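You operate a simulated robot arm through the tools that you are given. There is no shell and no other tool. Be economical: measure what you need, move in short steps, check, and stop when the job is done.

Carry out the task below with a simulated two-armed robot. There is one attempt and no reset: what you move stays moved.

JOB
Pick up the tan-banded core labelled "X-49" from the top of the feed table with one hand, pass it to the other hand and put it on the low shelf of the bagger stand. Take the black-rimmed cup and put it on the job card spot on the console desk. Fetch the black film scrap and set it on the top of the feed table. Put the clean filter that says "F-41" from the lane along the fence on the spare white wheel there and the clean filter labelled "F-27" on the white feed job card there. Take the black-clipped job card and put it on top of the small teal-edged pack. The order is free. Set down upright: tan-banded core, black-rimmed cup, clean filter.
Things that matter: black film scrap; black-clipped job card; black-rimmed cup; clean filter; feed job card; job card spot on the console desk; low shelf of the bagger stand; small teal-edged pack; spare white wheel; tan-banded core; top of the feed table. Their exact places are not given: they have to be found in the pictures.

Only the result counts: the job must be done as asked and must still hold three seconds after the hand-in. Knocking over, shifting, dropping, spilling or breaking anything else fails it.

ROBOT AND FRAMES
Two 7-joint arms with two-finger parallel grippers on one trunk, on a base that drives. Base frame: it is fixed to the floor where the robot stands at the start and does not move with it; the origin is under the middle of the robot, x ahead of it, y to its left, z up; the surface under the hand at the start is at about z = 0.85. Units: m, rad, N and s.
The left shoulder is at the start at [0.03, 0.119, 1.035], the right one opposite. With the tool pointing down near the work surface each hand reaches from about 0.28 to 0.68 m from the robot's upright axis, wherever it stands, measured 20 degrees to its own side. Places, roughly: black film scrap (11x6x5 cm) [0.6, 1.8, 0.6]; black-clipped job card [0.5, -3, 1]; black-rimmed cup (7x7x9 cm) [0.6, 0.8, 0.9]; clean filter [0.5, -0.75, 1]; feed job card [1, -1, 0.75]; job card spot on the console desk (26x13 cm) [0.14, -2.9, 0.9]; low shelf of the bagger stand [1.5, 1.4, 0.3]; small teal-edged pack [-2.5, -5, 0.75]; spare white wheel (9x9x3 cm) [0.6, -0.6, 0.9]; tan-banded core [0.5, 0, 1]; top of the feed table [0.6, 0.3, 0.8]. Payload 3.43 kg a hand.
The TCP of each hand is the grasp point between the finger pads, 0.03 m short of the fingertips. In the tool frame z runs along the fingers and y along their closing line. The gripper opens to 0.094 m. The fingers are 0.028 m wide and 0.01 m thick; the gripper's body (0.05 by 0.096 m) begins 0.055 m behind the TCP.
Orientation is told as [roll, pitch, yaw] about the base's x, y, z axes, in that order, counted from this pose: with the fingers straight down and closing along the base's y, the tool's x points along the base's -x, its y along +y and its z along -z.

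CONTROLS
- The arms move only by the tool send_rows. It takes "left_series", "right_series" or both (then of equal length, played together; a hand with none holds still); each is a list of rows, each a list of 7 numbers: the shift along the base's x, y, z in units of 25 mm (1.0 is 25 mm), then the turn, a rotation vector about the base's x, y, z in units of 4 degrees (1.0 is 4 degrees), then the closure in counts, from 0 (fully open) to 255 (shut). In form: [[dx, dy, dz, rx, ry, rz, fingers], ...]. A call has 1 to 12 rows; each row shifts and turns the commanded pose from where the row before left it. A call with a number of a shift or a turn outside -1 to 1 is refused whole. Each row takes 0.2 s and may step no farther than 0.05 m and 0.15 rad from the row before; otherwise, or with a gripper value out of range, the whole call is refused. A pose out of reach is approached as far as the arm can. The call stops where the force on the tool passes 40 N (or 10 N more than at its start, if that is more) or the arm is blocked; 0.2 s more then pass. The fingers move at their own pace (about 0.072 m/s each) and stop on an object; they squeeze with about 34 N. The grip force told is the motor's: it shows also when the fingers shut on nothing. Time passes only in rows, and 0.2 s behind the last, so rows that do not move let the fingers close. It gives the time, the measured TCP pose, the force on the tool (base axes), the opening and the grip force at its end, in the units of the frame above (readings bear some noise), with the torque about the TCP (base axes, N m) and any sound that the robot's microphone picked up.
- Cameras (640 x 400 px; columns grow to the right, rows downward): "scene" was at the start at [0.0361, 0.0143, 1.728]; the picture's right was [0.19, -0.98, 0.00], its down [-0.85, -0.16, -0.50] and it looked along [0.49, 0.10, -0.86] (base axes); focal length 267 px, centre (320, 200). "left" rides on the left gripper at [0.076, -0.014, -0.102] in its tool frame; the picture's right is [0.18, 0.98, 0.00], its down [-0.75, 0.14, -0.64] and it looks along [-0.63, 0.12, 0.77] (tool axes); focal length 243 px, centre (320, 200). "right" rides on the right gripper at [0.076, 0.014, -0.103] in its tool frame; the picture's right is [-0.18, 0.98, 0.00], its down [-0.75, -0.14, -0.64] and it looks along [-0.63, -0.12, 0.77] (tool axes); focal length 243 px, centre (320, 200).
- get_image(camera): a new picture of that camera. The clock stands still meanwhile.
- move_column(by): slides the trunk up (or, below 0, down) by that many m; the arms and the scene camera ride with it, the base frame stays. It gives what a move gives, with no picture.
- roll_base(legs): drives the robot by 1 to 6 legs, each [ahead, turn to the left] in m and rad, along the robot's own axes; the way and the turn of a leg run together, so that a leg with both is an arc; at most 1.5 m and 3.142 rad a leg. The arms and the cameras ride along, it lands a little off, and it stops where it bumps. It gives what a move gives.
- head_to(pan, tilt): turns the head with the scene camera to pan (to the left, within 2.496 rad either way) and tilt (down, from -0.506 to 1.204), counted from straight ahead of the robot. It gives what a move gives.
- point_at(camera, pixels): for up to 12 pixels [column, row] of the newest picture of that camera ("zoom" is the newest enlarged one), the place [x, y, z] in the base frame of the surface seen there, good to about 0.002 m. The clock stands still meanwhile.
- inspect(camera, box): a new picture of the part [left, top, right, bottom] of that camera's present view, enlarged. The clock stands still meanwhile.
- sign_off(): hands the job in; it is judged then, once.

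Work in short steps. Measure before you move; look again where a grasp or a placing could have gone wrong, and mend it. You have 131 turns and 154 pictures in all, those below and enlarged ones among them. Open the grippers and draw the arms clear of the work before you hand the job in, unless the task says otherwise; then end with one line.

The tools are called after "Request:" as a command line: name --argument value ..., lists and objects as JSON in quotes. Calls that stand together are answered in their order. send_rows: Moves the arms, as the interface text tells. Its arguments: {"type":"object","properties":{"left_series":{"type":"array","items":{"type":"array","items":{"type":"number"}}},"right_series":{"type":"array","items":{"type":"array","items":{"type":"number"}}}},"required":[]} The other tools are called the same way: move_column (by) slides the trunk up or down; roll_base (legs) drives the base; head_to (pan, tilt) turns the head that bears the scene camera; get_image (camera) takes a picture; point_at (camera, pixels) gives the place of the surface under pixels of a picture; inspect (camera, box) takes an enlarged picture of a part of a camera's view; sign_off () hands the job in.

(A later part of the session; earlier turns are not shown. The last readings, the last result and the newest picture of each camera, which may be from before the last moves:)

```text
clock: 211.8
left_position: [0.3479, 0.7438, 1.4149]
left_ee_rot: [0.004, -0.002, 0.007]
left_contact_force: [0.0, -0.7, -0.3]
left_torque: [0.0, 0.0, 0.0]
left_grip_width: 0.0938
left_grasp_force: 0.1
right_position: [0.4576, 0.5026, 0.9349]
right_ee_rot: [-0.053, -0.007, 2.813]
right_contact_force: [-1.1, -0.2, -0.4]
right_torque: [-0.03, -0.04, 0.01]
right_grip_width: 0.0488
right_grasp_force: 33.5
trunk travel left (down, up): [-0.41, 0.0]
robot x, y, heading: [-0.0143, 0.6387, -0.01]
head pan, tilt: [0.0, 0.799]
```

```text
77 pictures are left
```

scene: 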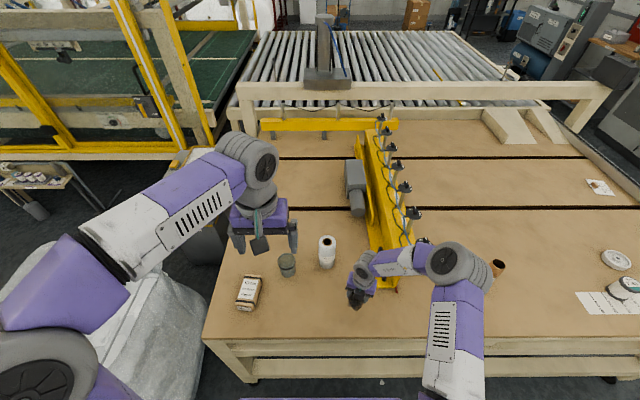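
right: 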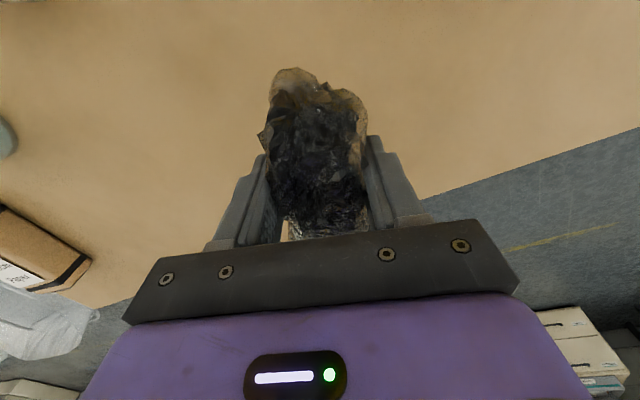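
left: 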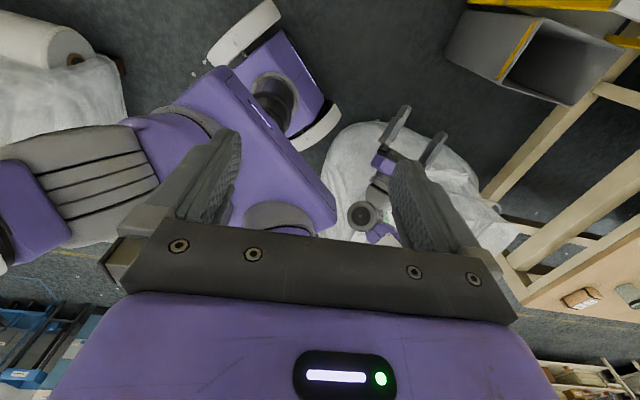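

Request:
send_rows --right_series '[[0, 0, -0.8, 0, 0, 0, 255], [0, 0, -0.5, 0, 0, 0, 255], [0, 0, -0.3, 0, 0, 0, 255], [0, 0, -0.2, 0, 0, 0, 255]]'

Request:
inspect --camera "scene" --box '[310, 230, 430, 330]'

```text
clock: 212.8
left_position: [0.3478, 0.7446, 1.4149]
left_ee_rot: [0.005, -0.003, 0.007]
left_contact_force: [0.2, 1.0, 0.0]
left_torque: [0.0, 0.03, 0.04]
left_grip_width: 0.0942
left_grasp_force: 0.1
right_position: [0.4569, 0.5019, 0.8915]
right_ee_rot: [-0.054, -0.006, 2.813]
right_contact_force: [0.1, -0.6, 0.5]
right_torque: [0.02, -0.02, -0.01]
right_grip_width: 0.049
right_grasp_force: 33.9
trunk travel left (down, up): [-0.41, 0.0]
robot x, y, heading: [-0.0166, 0.6447, -0.007]
head pan, tilt: [0.0, 0.799]
```

```text
4.00 times, centred on (370, 280) of scene
```

zoom: 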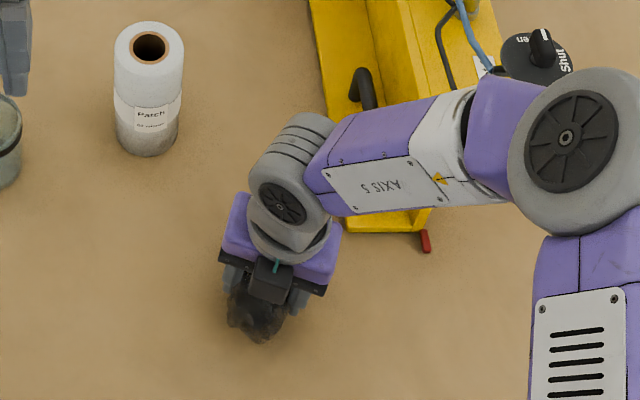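

Request:
send_rows --right_series '[[0, 0, -0.25, 0, 0, 0, 255], [0, 0, -0.15, 0, 0, 0, 255], [0, 0, -0.1, 0, 0, 0, 255]]'

Request:
get_image --camera "right"

```text
clock: 213.6
left_position: [0.3459, 0.7445, 1.4146]
left_ee_rot: [0.004, -0.003, 0.007]
left_contact_force: [0.1, 0.3, -0.6]
left_torque: [-0.01, 0.01, 0.01]
left_grip_width: 0.0943
left_grasp_force: 0.1
right_position: [0.458, 0.5044, 0.8818]
right_ee_rot: [-0.056, 0.001, 2.814]
right_contact_force: [-2.7, -1.5, 33.4]
right_torque: [-0.63, 0.57, -0.12]
right_grip_width: 0.0493
right_grasp_force: 33.9
trunk travel left (down, up): [-0.41, 0.0]
robot x, y, heading: [-0.0181, 0.6386, -0.004]
head pan, tilt: [0.0, 0.799]
```

```text
75 pictures are left
```

right: 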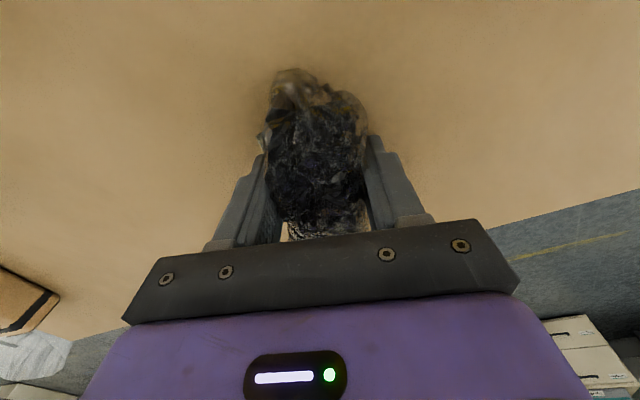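

Contact (33 N). Open and raise.

Request:
send_rows --right_series '[[0, 0, 0.1, 0, 0, 0, 255], [0, 0, 0, 0, 0, 0, 0], [0, 0, 0, 0, 0, 0, 0], [0, 0, 0, 0, 0, 0, 0], [0, 0, 1, 0, 0, 0, 0], [0, 0, 1, 0, 0, 0, 0], [0, 0, 1, 0, 0, 0, 0], [0, 0, 1, 0, 0, 0, 0], [0, 0, 1, 0, 0, 0, 0], [0, 0, 1, 0, 0, 0, 0], [0, 0, 1, 0, 0, 0, 0], [0, 0, 1, 0, 0, 0, 0]]'

Request:
send_rows --right_series '[[-0.5, -0.5, 1, 0, 0, 0, 0], [-0.5, -0.5, 1, 0, 0, 0, 0], [-0.5, -0.5, 1, 0, 0, 0, 0], [-0.5, -0.5, 0, 0, 0, 0, 0], [-0.5, -0.5, 0, 0, 0, 0, 0], [-0.5, -0.5, 0, 0, 0, 0, 0], [-0.5, -0.5, 0, 0, 0, 0, 0], [-0.5, -0.5, 0, 0, 0, 0, 0]]' --left_series '[[0.9, 0.15, -0.2, 0, 0, 0, 0], [0.9, 0.15, -0.2, 0, 0, 0, 0], [0.9, 0.15, -0.2, 0, 0, 0, 0], [0.9, 0.15, -0.8, 0, 0, 0, 0], [0.9, 0.15, -0.8, 0, 0, 0, 0], [0.9, 0.15, -0.8, 0, 0, 0, 0], [0.9, 0.15, -0.8, 0, 0, 0, 0], [0.9, 0.15, -0.8, 0, 0, 0, 0]]'

Request:
get_image --camera "scene"

Request:
get_image --camera "left"

```text
clock: 216.2
left_position: [0.3475, 0.7438, 1.4151]
left_ee_rot: [0.005, -0.004, 0.005]
left_contact_force: [0.3, -0.1, -0.5]
left_torque: [-0.01, 0.0, 0.0]
left_grip_width: 0.094
left_grasp_force: 0.1
right_position: [0.4566, 0.5017, 1.0808]
right_ee_rot: [-0.054, -0.006, 2.814]
right_contact_force: [0.2, -0.3, 0.0]
right_torque: [0.01, -0.02, 0.01]
right_grip_width: 0.094
right_grasp_force: 0.1
trunk travel left (down, up): [-0.41, 0.0]
robot x, y, heading: [-0.0133, 0.6413, -0.005]
head pan, tilt: [0.0, 0.799]
```

```text
clock: 218.0
left_position: [0.5287, 0.7732, 1.298]
left_ee_rot: [0.003, -0.004, 0.006]
left_contact_force: [-1.1, -0.5, -0.4]
left_torque: [-0.03, 0.01, -0.01]
left_grip_width: 0.0942
left_grasp_force: 0.1
right_position: [0.357, 0.4024, 1.1563]
right_ee_rot: [-0.052, -0.007, 2.813]
right_contact_force: [0.1, -0.1, -0.2]
right_torque: [0.02, 0.03, 0.02]
right_grip_width: 0.0939
right_grasp_force: 0.1
trunk travel left (down, up): [-0.41, 0.0]
robot x, y, heading: [-0.0197, 0.64, -0.006]
head pan, tilt: [0.0, 0.799]
```

```text
74 pictures are left
```

scene: 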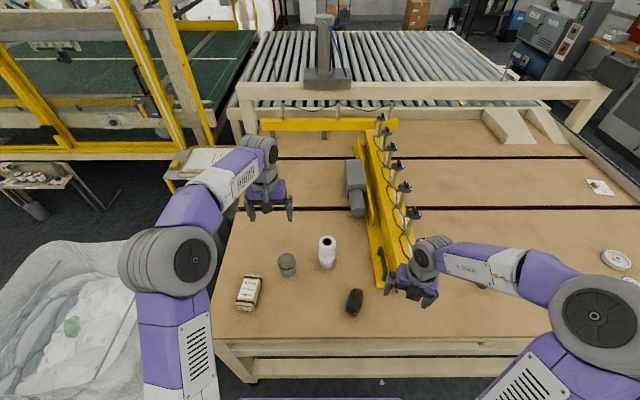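

```text
73 pictures are left
```

left: 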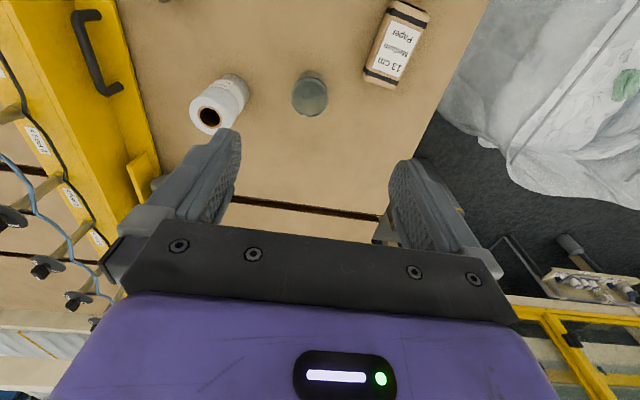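

Scrap rests on the table. Now the cup: measure in the left picture around (310,97).

Request:
inspect --camera "left" --box '[270, 50, 350, 130]'

Request:
point_at --camera "zoom" --pixels '[[235, 235], [410, 235], [320, 125], [320, 325], [320, 300], [240, 300], [400, 300], [230, 180]]'

```text
5.00 times, centred on (310, 90) of left
```

zoom: 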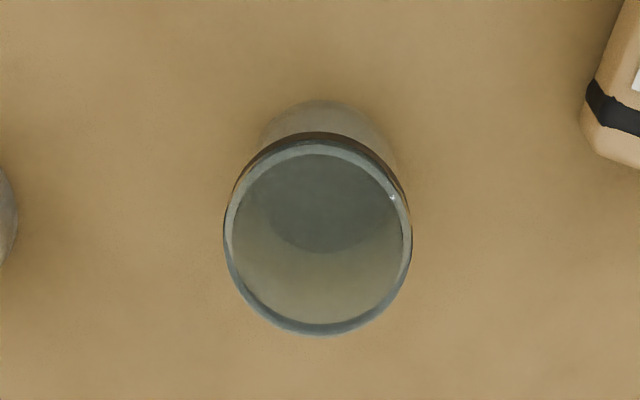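

```text
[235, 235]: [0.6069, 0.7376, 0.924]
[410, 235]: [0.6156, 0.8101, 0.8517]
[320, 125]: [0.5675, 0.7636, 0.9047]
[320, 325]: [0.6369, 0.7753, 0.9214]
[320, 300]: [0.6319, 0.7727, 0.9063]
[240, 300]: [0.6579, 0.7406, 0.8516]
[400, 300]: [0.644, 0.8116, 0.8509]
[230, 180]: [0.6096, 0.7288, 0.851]
```

Cup centre ≈(0.602,0.771). Move over and descend.

Request:
send_rows --left_series '[[0.75, -0.02, -1, 0, 0, 0, 0], [0.75, -0.02, -1, 0, 0, 0, 0], [0.75, -0.02, -1, 0, 0, 0, 0], [0.7, -0.02, -1, 0, 0, 0, 0], [0, 0, -1, 0, 0, 0, 0], [0, 0, -1, 0, 0, 0, 0], [0, 0, -1, 0, 0, 0, 0], [0, 0, -1, 0, 0, 0, 0], [0, 0, -1, 0, 0, 0, 0], [0, 0, -1, 0, 0, 0, 0], [0, 0, -1, 0, 0, 0, 0]]'

Request:
get_image --camera "left"

```text
clock: 220.4
left_position: [0.6017, 0.7724, 1.0232]
left_ee_rot: [0.005, -0.004, 0.005]
left_contact_force: [0.5, -0.3, 1.1]
left_torque: [0.02, 0.0, 0.0]
left_grip_width: 0.0941
left_grasp_force: 0.0
right_position: [0.3583, 0.4017, 1.1563]
right_ee_rot: [-0.054, -0.005, 2.812]
right_contact_force: [-0.3, -0.9, -0.1]
right_torque: [0.0, 0.0, -0.01]
right_grip_width: 0.0941
right_grasp_force: 0.1
trunk travel left (down, up): [-0.41, 0.0]
robot x, y, heading: [-0.0146, 0.639, -0.001]
head pan, tilt: [0.0, 0.799]
```

```text
71 pictures are left
```

left: 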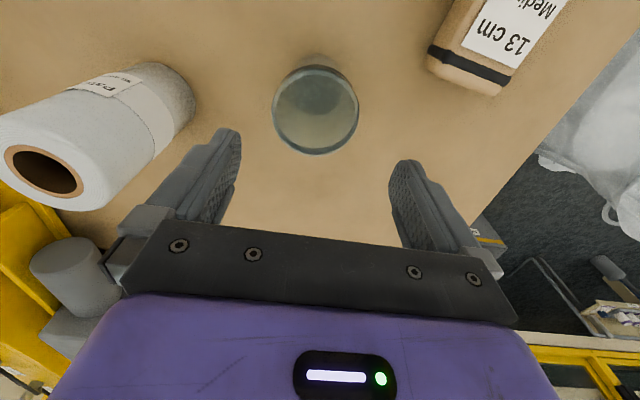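

Request:
send_rows --left_series '[[0, 0, -0.94, 0, 0, 0, 0], [0, 0, -0.94, 0, 0, 0, 0], [0, 0, -0.94, 0, 0, 0, 0], [0, 0, -0.94, 0, 0, 0, 0], [0, 0, -0.94, 0, 0, 0, 0], [0, 0, 0, 0, 0, 0, 255], [0, 0, 0, 0, 0, 0, 255], [0, 0, 0, 0, 0, 0, 255]]'

Request:
get_image --camera "left"

```text
clock: 222.2
left_position: [0.6014, 0.7715, 0.9069]
left_ee_rot: [0.004, -0.002, 0.006]
left_contact_force: [0.1, -0.1, 0.6]
left_torque: [-0.03, -0.06, 0.0]
left_grip_width: 0.068
left_grasp_force: 34.1
right_position: [0.3558, 0.4013, 1.1572]
right_ee_rot: [-0.054, -0.007, 2.813]
right_contact_force: [-0.4, 0.0, 0.8]
right_torque: [0.01, 0.02, 0.02]
right_grip_width: 0.094
right_grasp_force: 0.1
trunk travel left (down, up): [-0.41, 0.0]
robot x, y, heading: [-0.0145, 0.6385, -0.007]
head pan, tilt: [0.0, 0.799]
```

```text
70 pictures are left
```

left: 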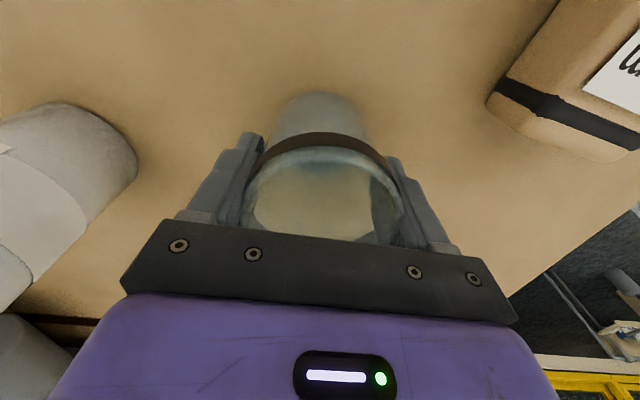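

Cup gripped. Lift and retract, then drive to the filter side of the table.

Request:
send_rows --left_series '[[0, 0, 0.6, 0, 0, 0, 255], [0, 0, 1, 0, 0, 0, 255], [0, 0, 1, 0, 0, 0, 255], [0, 0, 1, 0, 0, 0, 255], [0, 0, 1, 0, 0, 0, 255], [0, 0, 1, 0, 0, 0, 255], [-0.8, 0, 1, 0, 0, 0, 255], [-0.8, 0, 1, 0, 0, 0, 255], [-0.8, 0, 1, 0, 0, 0, 255], [-0.8, 0.2, 1, 0, 0, 0, 255], [-0.8, 0.2, 1, 0, 0, 0, 255], [-0.8, 0.2, 1, 0, 0, 0, 255]]'

Request:
roll_base --legs '[[-0.38, 0], [0, -1.571], [1.15, 0], [0, 1.575], [0.3, 0]]'

Request:
head_to --pan -0.3 --tilt 0.95

Request:
get_image --camera "scene"

```text
clock: 224.8
left_position: [0.4795, 0.7879, 1.1965]
left_ee_rot: [0.004, -0.003, 0.005]
left_contact_force: [-0.2, 0.3, -0.4]
left_torque: [0.02, -0.01, 0.01]
left_grip_width: 0.0679
left_grasp_force: 33.8
right_position: [0.3562, 0.4035, 1.1581]
right_ee_rot: [-0.053, -0.007, 2.814]
right_contact_force: [-0.6, -0.4, 0.0]
right_torque: [0.01, -0.03, 0.03]
right_grip_width: 0.0939
right_grasp_force: 0.1
trunk travel left (down, up): [-0.41, 0.0]
robot x, y, heading: [-0.0132, 0.643, -0.007]
head pan, tilt: [0.0, 0.799]
```

```text
clock: 241.9
left_position: [0.3949, -0.3543, 1.1947]
left_ee_rot: [0.006, -0.005, 0.009]
left_contact_force: [0.4, -0.5, -0.3]
left_torque: [0.0, 0.0, 0.03]
left_grip_width: 0.0677
left_grasp_force: 34.6
right_position: [0.2722, -0.7395, 1.1589]
right_ee_rot: [-0.055, -0.006, 2.817]
right_contact_force: [0.1, 0.2, -0.3]
right_torque: [0.02, -0.02, 0.01]
right_grip_width: 0.0937
right_grasp_force: 0.1
trunk travel left (down, up): [-0.41, 0.0]
robot x, y, heading: [-0.1025, -0.5022, 0.001]
head pan, tilt: [0.0, 0.799]
```

```text
clock: 242.7
left_position: [0.3948, -0.3539, 1.1961]
left_ee_rot: [0.005, -0.005, 0.009]
left_contact_force: [-0.5, 0.5, -0.7]
left_torque: [0.0, -0.02, 0.02]
left_grip_width: 0.0677
left_grasp_force: 33.6
right_position: [0.2715, -0.7401, 1.1569]
right_ee_rot: [-0.054, -0.005, 2.817]
right_contact_force: [-0.6, -0.6, 0.0]
right_torque: [-0.01, -0.03, 0.02]
right_grip_width: 0.0938
right_grasp_force: 0.1
trunk travel left (down, up): [-0.41, 0.0]
robot x, y, heading: [-0.1055, -0.5046, -0.001]
head pan, tilt: [-0.3, 0.949]
```

```text
69 pictures are left
```

scene: 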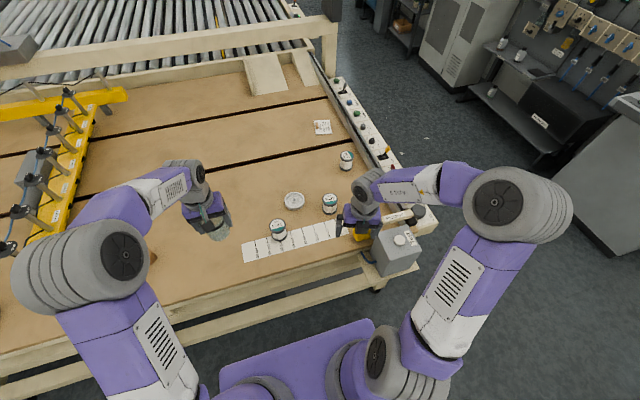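

Filters and wheel are visible. Zoom to measure F-41 (278,229), wheel (294,200), F-27 (329,203).

Request:
inspect --camera "scene" --box '[240, 170, 380, 260]'

Request:
point_at --camera "zoom" --pixels '[[163, 240], [175, 200], [160, 215], [190, 215], [246, 137], [205, 137], [286, 137], [246, 105], [246, 165], [410, 110], [395, 130], [440, 130]]'

```text
4.44 times, centred on (310, 215) of scene
```

zoom: 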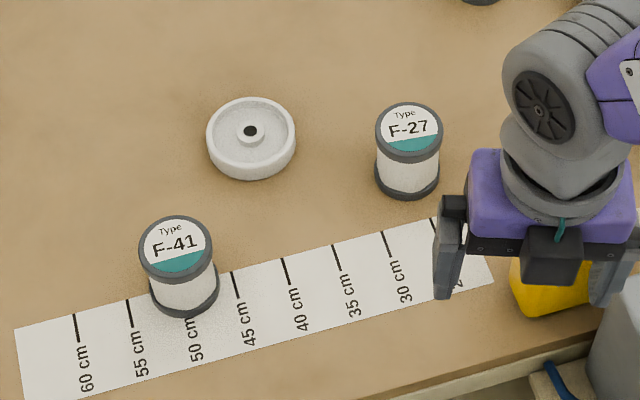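

```text
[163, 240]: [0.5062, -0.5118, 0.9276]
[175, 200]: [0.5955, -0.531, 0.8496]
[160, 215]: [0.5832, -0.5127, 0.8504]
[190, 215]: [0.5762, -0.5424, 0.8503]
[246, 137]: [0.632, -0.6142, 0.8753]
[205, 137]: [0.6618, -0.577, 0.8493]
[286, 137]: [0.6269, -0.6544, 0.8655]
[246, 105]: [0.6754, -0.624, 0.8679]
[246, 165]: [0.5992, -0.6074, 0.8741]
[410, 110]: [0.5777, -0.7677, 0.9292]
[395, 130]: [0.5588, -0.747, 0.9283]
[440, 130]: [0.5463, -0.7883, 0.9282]
```

Request:
point_at --camera "zoom" --pixels '[[176, 244], [144, 244], [208, 244], [176, 268], [250, 140], [232, 131], [268, 131], [250, 170], [211, 133], [292, 133], [409, 130], [252, 101]]'

```text
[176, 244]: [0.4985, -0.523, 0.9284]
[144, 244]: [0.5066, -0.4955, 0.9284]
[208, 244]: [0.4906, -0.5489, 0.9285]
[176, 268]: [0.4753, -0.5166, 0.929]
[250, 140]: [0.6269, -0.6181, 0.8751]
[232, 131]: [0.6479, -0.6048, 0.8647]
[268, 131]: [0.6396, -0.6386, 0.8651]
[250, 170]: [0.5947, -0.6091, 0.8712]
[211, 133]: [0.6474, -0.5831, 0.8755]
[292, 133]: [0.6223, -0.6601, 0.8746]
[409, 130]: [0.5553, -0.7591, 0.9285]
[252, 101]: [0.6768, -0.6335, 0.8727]
```

Wheel centre (0.635,-0.6215), top 0.875; F-41 centre (0.4985,-0.523). Drive ahead 0.15, straighten the right hand and move over F-41.

Request:
roll_base --legs '[[0.15, 0]]'

Request:
send_rows --right_series '[[0.3, 0.95, 0, -0.73, 0.25, 0, 0], [0.3, 0.95, 0, 0, 0, 0, 0], [0.3, 0.95, 0, 0, 0, 0, 0], [0.3, 0.95, 0, 0, 0, 0, 0], [0.3, 0.95, 0, 0, 0, 0, 0], [0.3, 0.95, 0, 0, 0, 0, 0], [0.3, 0.95, 0, 0, 0, 0, 0], [0.3, 0.95, 0, 0, 0, 0, 0], [0.3, 0.95, 0, 0, 0, 0, 0], [0, 0, -1, 0, 0, 0, 0], [0, 0, -1, 0, 0, 0, 0], [0, 0, -1, 0, 0, 0, 0]]'

Request:
get_image --camera "right"

```text
clock: 244.1
left_position: [0.5437, -0.3551, 1.1966]
left_ee_rot: [0.005, -0.004, 0.011]
left_contact_force: [1.2, -0.5, 0.1]
left_torque: [0.0, 0.0, 0.01]
left_grip_width: 0.0677
left_grasp_force: 34.1
right_position: [0.4209, -0.7395, 1.1562]
right_ee_rot: [-0.053, -0.005, 2.817]
right_contact_force: [-0.3, -0.4, 0.0]
right_torque: [-0.02, 0.0, 0.0]
right_grip_width: 0.094
right_grasp_force: 0.1
trunk travel left (down, up): [-0.41, 0.0]
robot x, y, heading: [0.0491, -0.5037, 0.003]
head pan, tilt: [-0.3, 0.949]
```

```text
clock: 246.7
left_position: [0.5435, -0.3543, 1.1942]
left_ee_rot: [0.005, -0.002, 0.011]
left_contact_force: [0.2, 0.3, -1.6]
left_torque: [-0.02, -0.01, -0.05]
left_grip_width: 0.0675
left_grasp_force: 33.9
right_position: [0.4883, -0.5239, 1.0825]
right_ee_rot: [-0.001, -0.007, 2.819]
right_contact_force: [0.1, 1.4, 0.8]
right_torque: [0.03, -0.01, -0.03]
right_grip_width: 0.094
right_grasp_force: 0.1
trunk travel left (down, up): [-0.41, 0.0]
robot x, y, heading: [0.0453, -0.5004, -0.001]
head pan, tilt: [-0.3, 0.949]
```

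```text
67 pictures are left
```

right: 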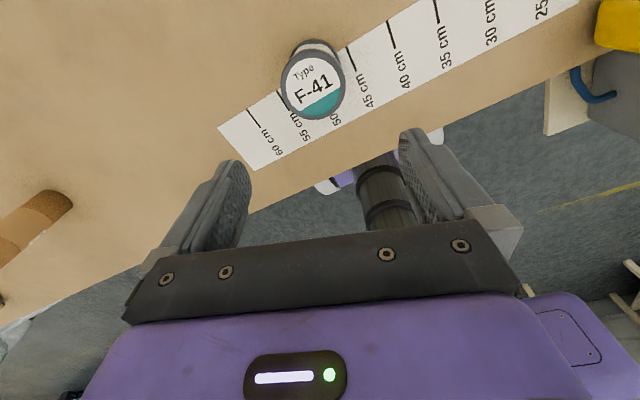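

Centre 1 cm more forward and descend to grip.

Request:
send_rows --right_series '[[0.4, 0.04, -0.89, 0, 0, 0, 0], [0, 0, -0.89, 0, 0, 0, 0], [0, 0, -0.89, 0, 0, 0, 0], [0, 0, -0.89, 0, 0, 0, 0], [0, 0, -0.89, 0, 0, 0, 0], [0, 0, -0.89, 0, 0, 0, 0], [0, 0, -0.89, 0, 0, 0, 0], [0, 0, -0.89, 0, 0, 0, 0], [0, 0, 0, 0, 0, 0, 255], [0, 0, 0, 0, 0, 0, 255], [0, 0, 0, 0, 0, 0, 255], [0, 0, 0, 0, 0, 0, 255]]'

Request:
get_image --camera "right"

```text
clock: 249.3
left_position: [0.5439, -0.354, 1.1956]
left_ee_rot: [0.005, -0.001, 0.009]
left_contact_force: [0.7, -0.2, -1.1]
left_torque: [-0.01, -0.02, -0.02]
left_grip_width: 0.0677
left_grasp_force: 34.7
right_position: [0.4982, -0.5246, 0.9052]
right_ee_rot: [0.0, -0.006, 2.817]
right_contact_force: [0.6, -0.3, -0.5]
right_torque: [-0.01, 0.01, 0.0]
right_grip_width: 0.0664
right_grasp_force: 34.4
trunk travel left (down, up): [-0.41, 0.0]
robot x, y, heading: [0.0459, -0.5034, -0.003]
head pan, tilt: [-0.3, 0.949]
```

```text
66 pictures are left
```

right: 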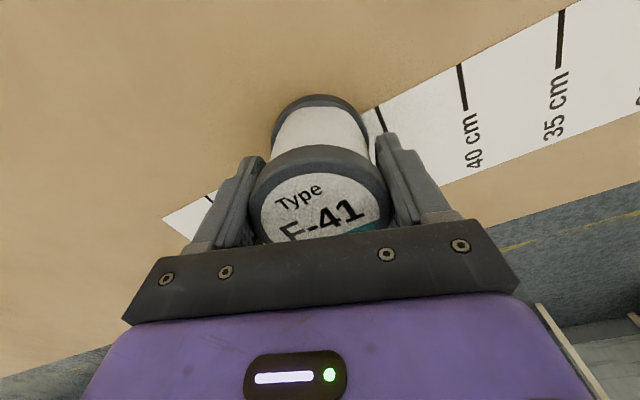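

F-41 gripped. Lift 0.1 and carry over the wheel.

Request:
send_rows --right_series '[[0, 0, 1, 0, 0, 0, 255], [0, 0, 1, 0, 0, 0, 255], [0, 0, 1, 0, 0, 0, 255], [0, 0, 0.6, 0, 0, 0, 255], [0.913, -0.647, 0, 0, 0, 0, 255], [0.913, -0.647, 0, 0, 0, 0, 255], [0.913, -0.647, 0, 0, 0, 0, 255], [0.913, -0.647, 0, 0, 0, 0, 255], [0.913, -0.647, 0, 0, 0, 0, 255], [0.913, -0.647, 0, 0, 0, 0, 255]]'

Request:
get_image --camera "right"

Request:
inspect --camera "scene" --box '[240, 150, 400, 270]'

```text
clock: 251.5
left_position: [0.5438, -0.3547, 1.1954]
left_ee_rot: [0.005, -0.003, 0.009]
left_contact_force: [-0.3, -0.2, -0.5]
left_torque: [0.03, 0.02, 0.0]
left_grip_width: 0.0677
left_grasp_force: 33.9
right_position: [0.6344, -0.6226, 0.9929]
right_ee_rot: [0.0, -0.007, 2.816]
right_contact_force: [0.4, 0.4, -1.8]
right_torque: [0.03, 0.03, 0.04]
right_grip_width: 0.0664
right_grasp_force: 33.4
trunk travel left (down, up): [-0.41, 0.0]
robot x, y, heading: [0.0499, -0.5029, 0.001]
head pan, tilt: [-0.3, 0.949]
```

```text
65 pictures are left
```

right: 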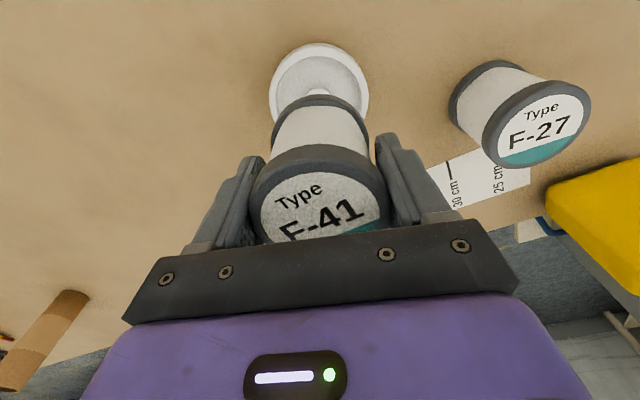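

```text
3.33 times, centred on (320, 210) of scene
```

zoom: 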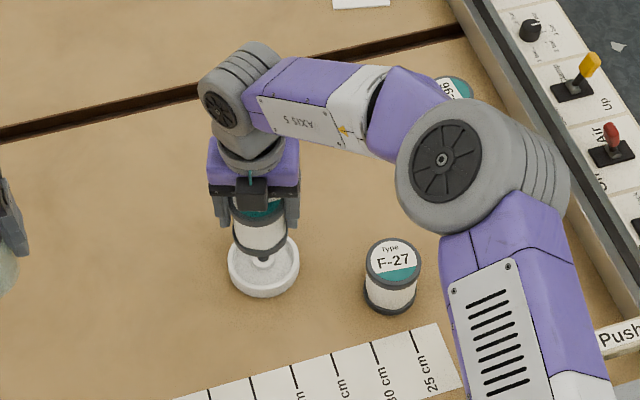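

Lower to the wheel.

Request:
send_rows --right_series '[[0.03, 0.04, -0.8, 0, 0, 0, 255], [0, 0, -0.8, 0, 0, 0, 255], [0, 0, -0.6, 0, 0, 0, 255], [0, 0, -0.25, 0, 0, 0, 255]]'

Request:
get_image --camera "right"

```text
clock: 252.5
left_position: [0.5444, -0.3543, 1.1956]
left_ee_rot: [0.007, -0.001, 0.01]
left_contact_force: [0.2, -0.1, -0.1]
left_torque: [-0.02, 0.02, 0.01]
left_grip_width: 0.0677
left_grasp_force: 34.5
right_position: [0.6359, -0.6215, 0.9333]
right_ee_rot: [0.001, -0.008, 2.818]
right_contact_force: [-0.4, -0.7, -2.1]
right_torque: [-0.01, -0.03, 0.0]
right_grip_width: 0.0662
right_grasp_force: 34.0
trunk travel left (down, up): [-0.41, 0.0]
robot x, y, heading: [0.0477, -0.5015, -0.001]
head pan, tilt: [-0.3, 0.949]
```

```text
63 pictures are left
```

right: 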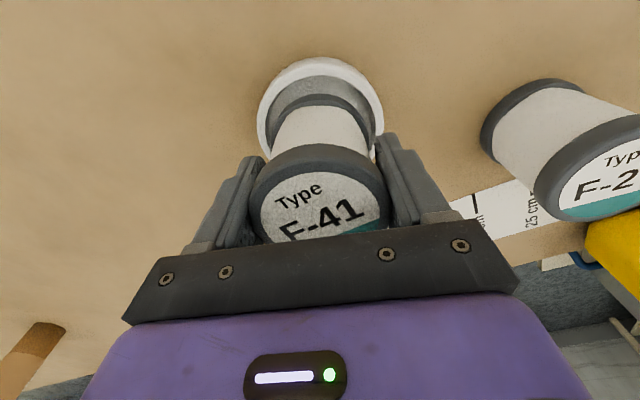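

Request:
send_rows --right_series '[[0, 0, -0.12, 0, 0, 0, 255], [0, 0, -0.08, 0, 0, 0, 255]]'

```text
clock: 253.1
left_position: [0.5429, -0.3548, 1.1955]
left_ee_rot: [0.003, -0.003, 0.009]
left_contact_force: [0.9, 0.1, -1.1]
left_torque: [0.01, 0.0, 0.0]
left_grip_width: 0.0674
left_grasp_force: 33.2
right_position: [0.6366, -0.6209, 0.9287]
right_ee_rot: [0.0, -0.002, 2.816]
right_contact_force: [0.8, -0.2, 1.8]
right_torque: [-0.04, 0.04, -0.02]
right_grip_width: 0.0662
right_grasp_force: 33.6
trunk travel left (down, up): [-0.41, 0.0]
robot x, y, heading: [0.0489, -0.5036, 0.001]
head pan, tilt: [-0.3, 0.949]
```

Contact felt. Open and rise.

Request:
send_rows --right_series '[[0, 0, -0.04, 0, 0, 0, 60], [0, 0, 0, 0, 0, 0, 30], [0, 0, 0, 0, 0, 0, 0], [0, 0, 0.5, 0, 0, 0, 0], [0, 0, 1, 0, 0, 0, 0], [0, 0, 1, 0, 0, 0, 0], [0, 0, 1, 0, 0, 0, 0], [0, 0, 1, 0, 0, 0, 0], [0, 0, 1, 0, 0, 0, 0]]'

Request:
get_image --camera "right"

```text
clock: 255.1
left_position: [0.5432, -0.3548, 1.1969]
left_ee_rot: [0.005, -0.004, 0.01]
left_contact_force: [-0.4, 0.0, 0.1]
left_torque: [0.0, 0.02, -0.04]
left_grip_width: 0.068
left_grasp_force: 34.7
right_position: [0.6354, -0.6205, 1.0651]
right_ee_rot: [-0.001, -0.007, 2.818]
right_contact_force: [-0.5, -0.8, 0.7]
right_torque: [0.01, 0.0, -0.01]
right_grip_width: 0.0941
right_grasp_force: 0.1
trunk travel left (down, up): [-0.41, 0.0]
robot x, y, heading: [0.05, -0.5038, -0.002]
head pan, tilt: [-0.3, 0.949]
```

```text
62 pictures are left
```

right: 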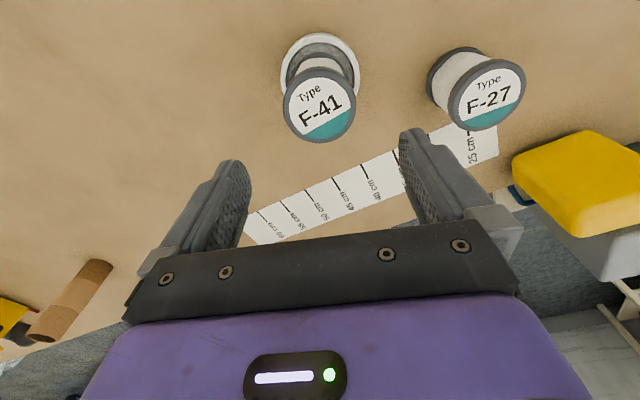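

F-41 stands on the wheel. Measure F-27's top and move over.

Request:
point_at --camera "right" --pixels '[[487, 94], [448, 95], [526, 95], [487, 60], [487, 128], [320, 105]]'

Request:
send_rows --right_series '[[-0.533, -0.943, 0, 0, 0, 0, 0], [-0.533, -0.943, 0, 0, 0, 0, 0], [-0.533, -0.943, 0, 0, 0, 0, 0], [-0.533, -0.943, 0, 0, 0, 0, 0], [-0.533, -0.943, 0, 0, 0, 0, 0], [-0.533, -0.943, 0, 0, 0, 0, 0]]'

Request:
get_image --camera "right"

```text
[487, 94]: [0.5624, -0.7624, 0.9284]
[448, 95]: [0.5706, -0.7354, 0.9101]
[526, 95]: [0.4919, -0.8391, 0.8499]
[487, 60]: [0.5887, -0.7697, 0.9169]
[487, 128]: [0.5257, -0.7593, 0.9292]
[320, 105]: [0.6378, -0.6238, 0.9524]
```

```text
clock: 256.5
left_position: [0.5429, -0.356, 1.1957]
left_ee_rot: [0.007, -0.003, 0.011]
left_contact_force: [0.4, -0.1, -0.7]
left_torque: [0.0, 0.0, 0.04]
left_grip_width: 0.0676
left_grasp_force: 33.5
right_position: [0.5545, -0.7638, 1.0627]
right_ee_rot: [0.001, -0.005, 2.817]
right_contact_force: [-1.3, -0.5, -0.1]
right_torque: [0.0, 0.0, -0.01]
right_grip_width: 0.0939
right_grasp_force: 0.0
trunk travel left (down, up): [-0.41, 0.0]
robot x, y, heading: [0.0446, -0.5027, -0.002]
head pan, tilt: [-0.3, 0.949]
```

```text
61 pictures are left
```

right: 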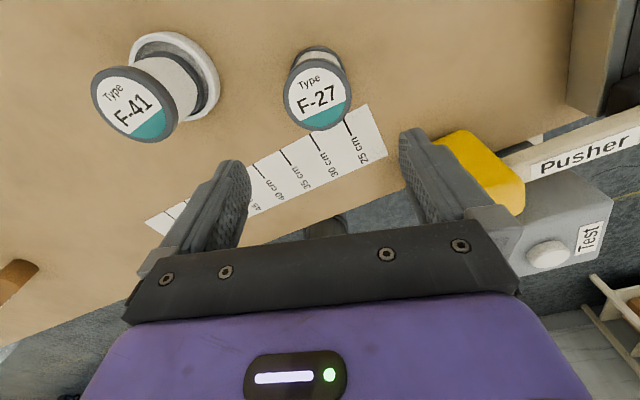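

Request:
send_rows --right_series '[[0, 0.1, -0.88, 0, 0, 0, 0], [0, 0, -0.88, 0, 0, 0, 0], [0, 0, -0.88, 0, 0, 0, 0], [0, 0, -0.88, 0, 0, 0, 0], [0, 0, -0.88, 0, 0, 0, 0], [0, 0, -0.88, 0, 0, 0, 0], [0, 0, -0.84, 0, 0, 0, 0], [0, 0, 0, 0, 0, 0, 255], [0, 0, 0, 0, 0, 0, 255], [0, 0, 0, 0, 0, 0, 255], [0, 0, 0, 0, 0, 0, 255]]'

Request:
send_rows --right_series '[[0, 0, 0.7, 0, 0, 0, 255], [0, 0, 1, 0, 0, 0, 255], [0, 0, 1, 0, 0, 0, 255], [0, 0, 1, 0, 0, 0, 255], [0, 0, 1, 0, 0, 0, 255], [0, 0, 1, 0, 0, 0, 255], [0, 0, 1, 0, 0, 0, 255], [0, 0, 1, 0, 0, 0, 255], [0, 0, 1, 0, 0, 0, 255], [0, 0, 1, 0, 0, 0, 255]]'

Request:
get_image --camera "right"

```text
clock: 258.9
left_position: [0.5439, -0.3533, 1.1951]
left_ee_rot: [0.004, 0.0, 0.011]
left_contact_force: [-0.4, 0.1, -1.8]
left_torque: [-0.02, 0.01, 0.05]
left_grip_width: 0.0673
left_grasp_force: 34.2
right_position: [0.5552, -0.7598, 0.9121]
right_ee_rot: [0.001, -0.008, 2.818]
right_contact_force: [-0.4, -0.2, -0.4]
right_torque: [-0.01, 0.03, -0.01]
right_grip_width: 0.066
right_grasp_force: 34.5
trunk travel left (down, up): [-0.41, 0.0]
robot x, y, heading: [0.0494, -0.5004, -0.003]
head pan, tilt: [-0.3, 0.949]
```

```text
clock: 261.1
left_position: [0.5436, -0.3542, 1.1953]
left_ee_rot: [0.004, -0.004, 0.011]
left_contact_force: [-0.2, -0.5, -0.7]
left_torque: [0.0, -0.03, -0.01]
left_grip_width: 0.068
left_grasp_force: 33.9
right_position: [0.5564, -0.7597, 1.1553]
right_ee_rot: [0.002, -0.003, 2.817]
right_contact_force: [-0.1, 0.9, -1.8]
right_torque: [-0.04, -0.01, -0.02]
right_grip_width: 0.0661
right_grasp_force: 33.9
trunk travel left (down, up): [-0.41, 0.0]
robot x, y, heading: [0.0469, -0.5036, -0.007]
head pan, tilt: [-0.3, 0.949]
```

```text
60 pictures are left
```

right: 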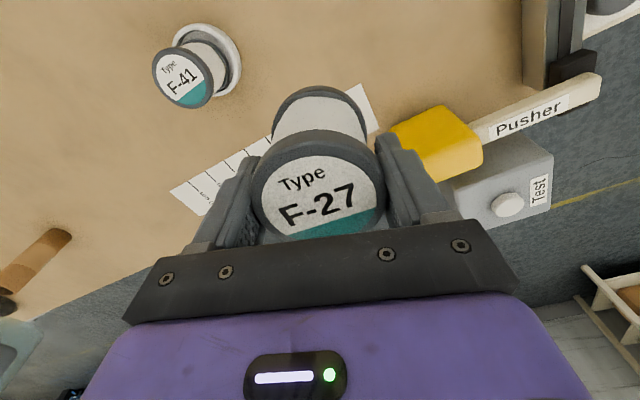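

F-27 held. Look right to plan the way around the table's right side.

Request:
roll_base --legs '[[-0.5, 0]]'

Request:
head_to --pan -0.9 --tilt 0.6

Request:
get_image --camera "scene"

```text
clock: 264.0
left_position: [0.0448, -0.355, 1.195]
left_ee_rot: [0.006, -0.001, 0.008]
left_contact_force: [-0.4, -0.2, -0.2]
left_torque: [0.04, -0.01, 0.01]
left_grip_width: 0.0677
left_grasp_force: 34.1
right_position: [0.0569, -0.7585, 1.1546]
right_ee_rot: [0.001, -0.004, 2.818]
right_contact_force: [0.3, -0.8, -1.1]
right_torque: [-0.02, 0.02, 0.0]
right_grip_width: 0.0659
right_grasp_force: 34.2
trunk travel left (down, up): [-0.41, 0.0]
robot x, y, heading: [-0.4536, -0.5018, -0.004]
head pan, tilt: [-0.3, 0.949]
```

```text
clock: 265.0
left_position: [0.0439, -0.354, 1.1953]
left_ee_rot: [0.006, -0.001, 0.009]
left_contact_force: [-0.9, 0.7, -0.3]
left_torque: [0.01, 0.01, 0.01]
left_grip_width: 0.0675
left_grasp_force: 34.4
right_position: [0.0562, -0.7593, 1.155]
right_ee_rot: [-0.001, -0.006, 2.815]
right_contact_force: [0.4, 0.3, -1.2]
right_torque: [0.04, -0.01, -0.03]
right_grip_width: 0.0658
right_grasp_force: 34.1
trunk travel left (down, up): [-0.41, 0.0]
robot x, y, heading: [-0.4505, -0.5045, -0.001]
head pan, tilt: [-0.901, 0.6]
```

```text
59 pictures are left
```

scene: 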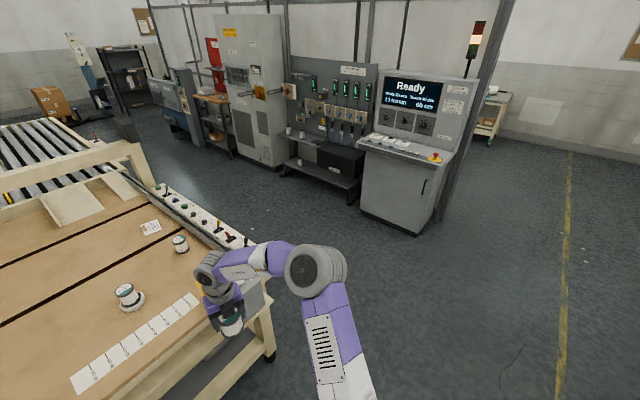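

Request:
point_at --camera "scene" --pixels '[[415, 233], [365, 213], [350, 200], [285, 178], [240, 165], [250, 245], [225, 235], [160, 190], [268, 290], [400, 148], [370, 140], [265, 160]]'

Request:
inspect --camera "scene" --box '[340, 70, 480, 190]'

```text
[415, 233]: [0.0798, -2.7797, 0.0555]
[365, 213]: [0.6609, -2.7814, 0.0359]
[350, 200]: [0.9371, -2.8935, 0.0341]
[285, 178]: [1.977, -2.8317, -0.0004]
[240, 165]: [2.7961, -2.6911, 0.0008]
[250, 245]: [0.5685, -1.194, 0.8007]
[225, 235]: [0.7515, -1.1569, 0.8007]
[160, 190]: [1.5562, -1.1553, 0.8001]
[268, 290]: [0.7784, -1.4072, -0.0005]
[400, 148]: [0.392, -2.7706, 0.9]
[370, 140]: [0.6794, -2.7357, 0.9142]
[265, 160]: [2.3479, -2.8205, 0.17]
```

```text
3.33 times, centred on (410, 130) of scene
```

zoom: 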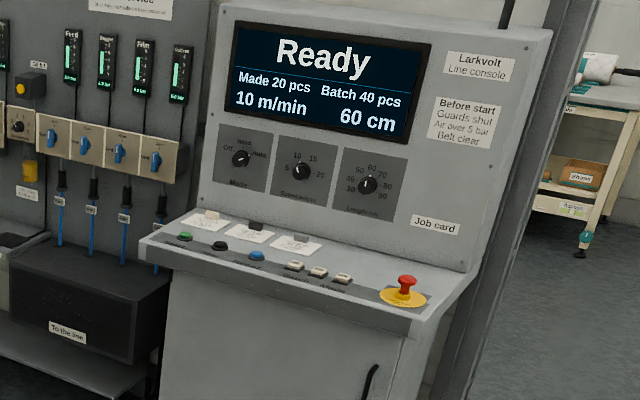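

The aisle is about 1.5 m wide. Drive around to the right side of the table, facing +y.

Request:
roll_base --legs '[[0, -1.571], [1.25, 0], [0, 1.571], [1.45, 0], [0, 1.571]]'

Request:
head_to --pan -0.1 --tilt 0.85

Request:
get_image --camera "scene"

```text
clock: 289.6
left_position: [0.821, -1.2376, 1.1952]
left_ee_rot: [0.004, -0.003, 1.617]
left_contact_force: [-0.3, 0.2, -1.5]
left_torque: [-0.02, -0.03, -0.01]
left_grip_width: 0.0673
left_grasp_force: 34.2
right_position: [1.2269, -1.2101, 1.1548]
right_ee_rot: [-0.001, -0.004, -1.86]
right_contact_force: [-0.2, 0.0, -1.4]
right_torque: [-0.03, 0.0, 0.0]
right_grip_width: 0.0657
right_grasp_force: 34.1
trunk travel left (down, up): [-0.41, 0.0]
robot x, y, heading: [0.9846, -1.7284, 1.603]
head pan, tilt: [-0.901, 0.6]
```

```text
clock: 290.8
left_position: [0.8219, -1.2367, 1.1948]
left_ee_rot: [0.007, -0.001, 1.618]
left_contact_force: [0.0, 0.0, -0.9]
left_torque: [0.02, -0.03, 0.01]
left_grip_width: 0.0674
left_grasp_force: 34.1
right_position: [1.2253, -1.2096, 1.1554]
right_ee_rot: [0.0, -0.004, -1.858]
right_contact_force: [0.0, -0.9, -0.8]
right_torque: [0.01, -0.04, -0.05]
right_grip_width: 0.0655
right_grasp_force: 34.1
trunk travel left (down, up): [-0.41, 0.0]
robot x, y, heading: [0.9859, -1.7261, 1.607]
head pan, tilt: [-0.099, 0.85]
```

```text
57 pictures are left
```

scene: 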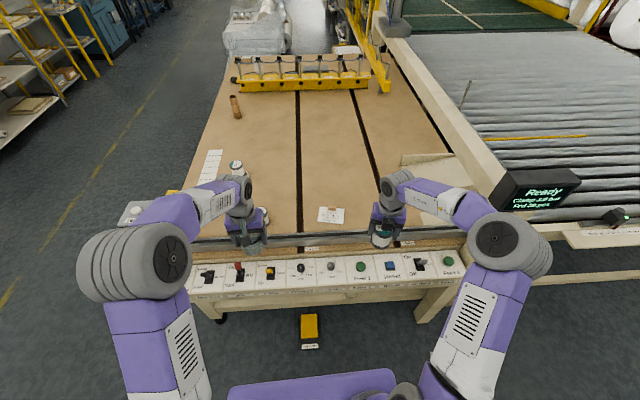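

A foot pedal lies on the floor at (310,330) and a display at (540,190). Measure these and the card.

Request:
inspect --camera "scene" --box '[290, 190, 380, 260]'

Request:
point_at --camera "scene" --pixels '[[310, 318], [302, 346], [318, 346], [500, 200], [545, 190], [575, 180], [440, 285], [215, 312], [240, 266], [330, 270], [330, 240], [310, 285]]'

Request:
point_at --camera "zoom" --pixels '[[195, 120], [385, 130], [375, 235], [190, 225], [240, 160], [300, 160], [260, 180], [300, 200]]'

```text
5.71 times, centred on (335, 225) of scene
```

zoom: 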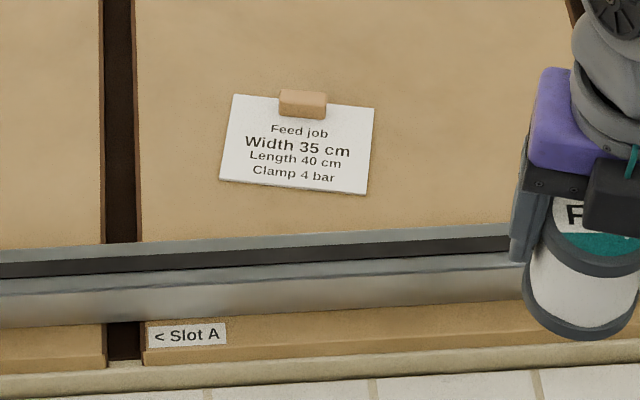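

```text
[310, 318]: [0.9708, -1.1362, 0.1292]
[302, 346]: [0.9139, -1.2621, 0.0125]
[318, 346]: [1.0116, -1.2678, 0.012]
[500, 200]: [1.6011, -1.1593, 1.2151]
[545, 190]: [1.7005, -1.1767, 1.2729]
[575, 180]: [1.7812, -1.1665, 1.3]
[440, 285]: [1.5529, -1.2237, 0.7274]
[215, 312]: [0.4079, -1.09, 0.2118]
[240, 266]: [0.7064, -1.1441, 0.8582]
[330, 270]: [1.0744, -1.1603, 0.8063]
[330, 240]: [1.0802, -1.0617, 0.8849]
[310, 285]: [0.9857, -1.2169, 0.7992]
```

```text
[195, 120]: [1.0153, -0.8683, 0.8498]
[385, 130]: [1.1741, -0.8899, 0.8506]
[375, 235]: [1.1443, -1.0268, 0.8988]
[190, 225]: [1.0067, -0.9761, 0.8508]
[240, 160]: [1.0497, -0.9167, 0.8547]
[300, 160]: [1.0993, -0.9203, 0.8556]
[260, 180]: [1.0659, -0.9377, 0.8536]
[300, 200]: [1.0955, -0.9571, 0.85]
```

Request:
point_at --camera "scene" --pixels '[[505, 245], [545, 245], [480, 220], [480, 320], [390, 190]]'

Request:
roll_base --legs '[[0.12, -0.036]]'

```text
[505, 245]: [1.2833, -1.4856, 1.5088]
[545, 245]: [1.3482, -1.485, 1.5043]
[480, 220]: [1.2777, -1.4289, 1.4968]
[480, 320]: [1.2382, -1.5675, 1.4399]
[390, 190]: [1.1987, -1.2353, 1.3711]
```

```text
clock: 292.0
left_position: [0.8388, -1.1131, 1.1966]
left_ee_rot: [0.005, -0.004, 1.58]
left_contact_force: [-0.2, -0.1, -0.4]
left_torque: [0.02, 0.0, 0.0]
left_grip_width: 0.0673
left_grasp_force: 34.0
right_position: [1.2427, -1.1013, 1.1547]
right_ee_rot: [0.001, -0.005, -1.897]
right_contact_force: [0.0, 0.0, -2.0]
right_torque: [-0.03, -0.05, 0.01]
right_grip_width: 0.0654
right_grasp_force: 34.1
trunk travel left (down, up): [-0.41, 0.0]
robot x, y, heading: [0.9861, -1.6079, 1.567]
head pan, tilt: [-0.099, 0.85]
```

Request:
roll_base --legs '[[0.105, 0]]'

Request:
send_rows --right_series '[[-0.87, 0.45, -0.4, 0, 0, 0, 255], [-0.87, 0.45, -0.4, 0, 0, 0, 255], [-0.87, 0.45, -0.4, 0, 0, 0, 255], [-0.87, 0.45, -0.4, 0, 0, 0, 255], [-0.87, 0.45, -0.4, 0, 0, 0, 255], [-0.87, 0.45, -0.4, 0, 0, 0, 255], [-0.87, 0.45, -0.4, 0, 0, 0, 255]]'

Request:
inspect --camera "scene" --box '[280, 170, 420, 270]'

Request:
get_image --camera "right"

```text
clock: 293.2
left_position: [0.8385, -1.0076, 1.1975]
left_ee_rot: [0.004, -0.004, 1.579]
left_contact_force: [0.2, -0.4, -0.7]
left_torque: [-0.02, -0.01, 0.0]
left_grip_width: 0.0677
left_grasp_force: 34.2
right_position: [1.2436, -0.9956, 1.1542]
right_ee_rot: [0.004, -0.005, -1.896]
right_contact_force: [0.5, 0.1, -2.8]
right_torque: [-0.01, 0.01, -0.02]
right_grip_width: 0.0654
right_grasp_force: 33.7
trunk travel left (down, up): [-0.41, 0.0]
robot x, y, heading: [0.9862, -1.5056, 1.567]
head pan, tilt: [-0.099, 0.85]
```

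```text
clock: 294.8
left_position: [0.8365, -1.0086, 1.195]
left_ee_rot: [0.004, -0.002, 1.582]
left_contact_force: [0.2, 0.0, -1.3]
left_torque: [0.0, 0.0, 0.0]
left_grip_width: 0.0674
left_grasp_force: 34.2
right_position: [1.0913, -0.9181, 1.0836]
right_ee_rot: [0.002, -0.007, -1.896]
right_contact_force: [0.6, 0.9, -1.6]
right_torque: [0.0, 0.02, 0.01]
right_grip_width: 0.0655
right_grasp_force: 33.9
trunk travel left (down, up): [-0.41, 0.0]
robot x, y, heading: [0.9874, -1.5073, 1.57]
head pan, tilt: [-0.099, 0.85]
```

```text
4.00 times, centred on (350, 220) of scene
```

zoom: 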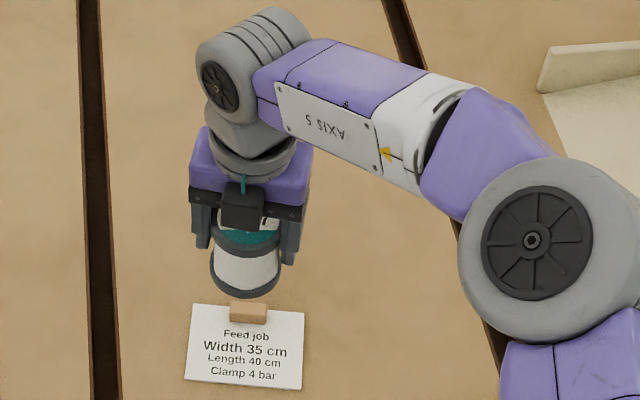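

```text
54 pictures are left
```

right: 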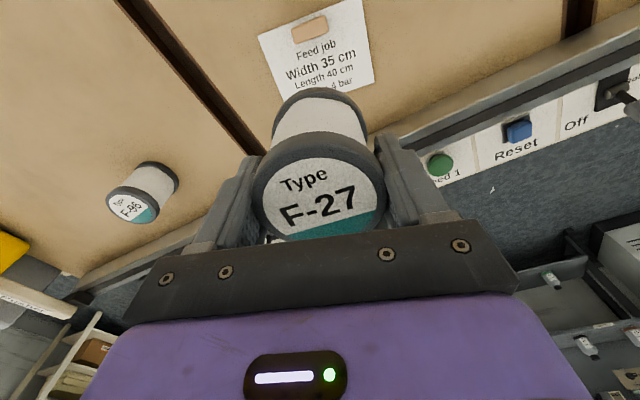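

Measure card and block from the right camera.

Request:
inspect --camera "right" --box '[240, 0, 400, 110]'

Request:
point_at --camera "zoom" --pixels '[[75, 138], [470, 5], [528, 320], [210, 95], [215, 155], [345, 120], [340, 155], [280, 175], [360, 270], [135, 340]]'

```text
3.64 times, centred on (320, 55) of right
```

zoom: 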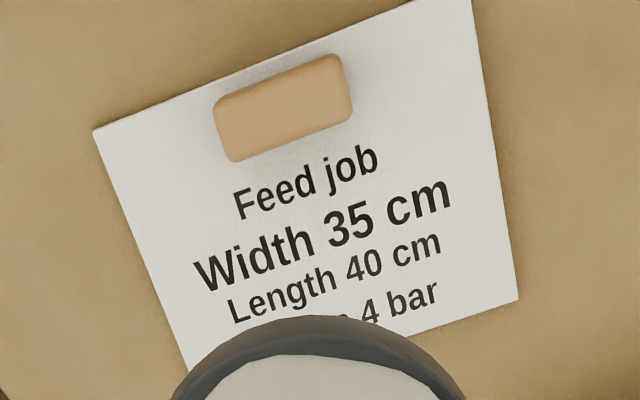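

```text
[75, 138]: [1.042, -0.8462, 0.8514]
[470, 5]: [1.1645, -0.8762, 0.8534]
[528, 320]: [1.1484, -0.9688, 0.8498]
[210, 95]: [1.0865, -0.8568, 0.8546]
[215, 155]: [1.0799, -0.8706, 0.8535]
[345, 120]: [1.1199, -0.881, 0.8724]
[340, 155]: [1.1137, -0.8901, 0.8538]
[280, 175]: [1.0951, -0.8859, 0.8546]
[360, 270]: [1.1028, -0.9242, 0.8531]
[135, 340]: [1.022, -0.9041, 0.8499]
```

Set target (1.0866,-0.9225) so the filter clears the block. Lower most of the way.

Request:
send_rows --right_series '[[-0.19, -0.18, -0.95, 0, 0, 0, 255], [0, 0, -0.95, 0, 0, 0, 255], [0, 0, -0.95, 0, 0, 0, 255], [0, 0, -0.95, 0, 0, 0, 255], [0, 0, -0.95, 0, 0, 0, 255], [0, 0, -0.95, 0, 0, 0, 255]]'

Request:
get_image --camera "right"

Request:
inspect --camera "scene" --box '[300, 200, 380, 270]'

```text
clock: 296.2
left_position: [0.8374, -1.0071, 1.1964]
left_ee_rot: [0.003, -0.001, 1.58]
left_contact_force: [-0.2, 0.5, -0.9]
left_torque: [-0.01, 0.0, 0.03]
left_grip_width: 0.0675
left_grasp_force: 34.1
right_position: [1.0858, -0.9217, 0.9428]
right_ee_rot: [0.002, -0.004, -1.897]
right_contact_force: [0.2, 0.0, -2.0]
right_torque: [0.06, 0.03, 0.01]
right_grip_width: 0.0652
right_grasp_force: 34.0
trunk travel left (down, up): [-0.41, 0.0]
robot x, y, heading: [0.9868, -1.5024, 1.57]
head pan, tilt: [-0.099, 0.85]
```

```text
52 pictures are left
```

right: 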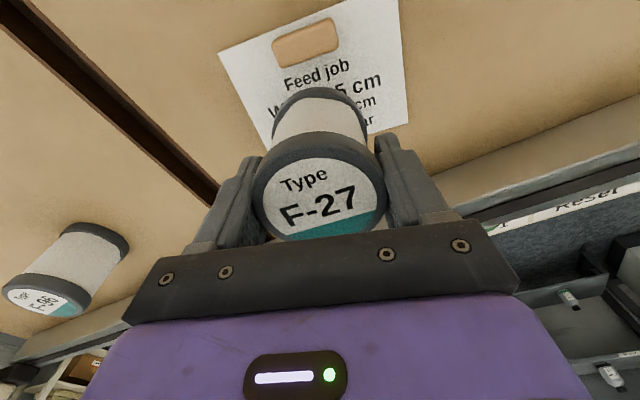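

```text
5.71 times, centred on (340, 235) of scene
```

zoom: 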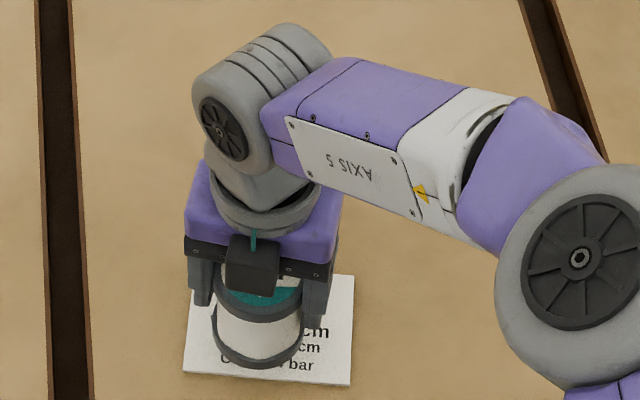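

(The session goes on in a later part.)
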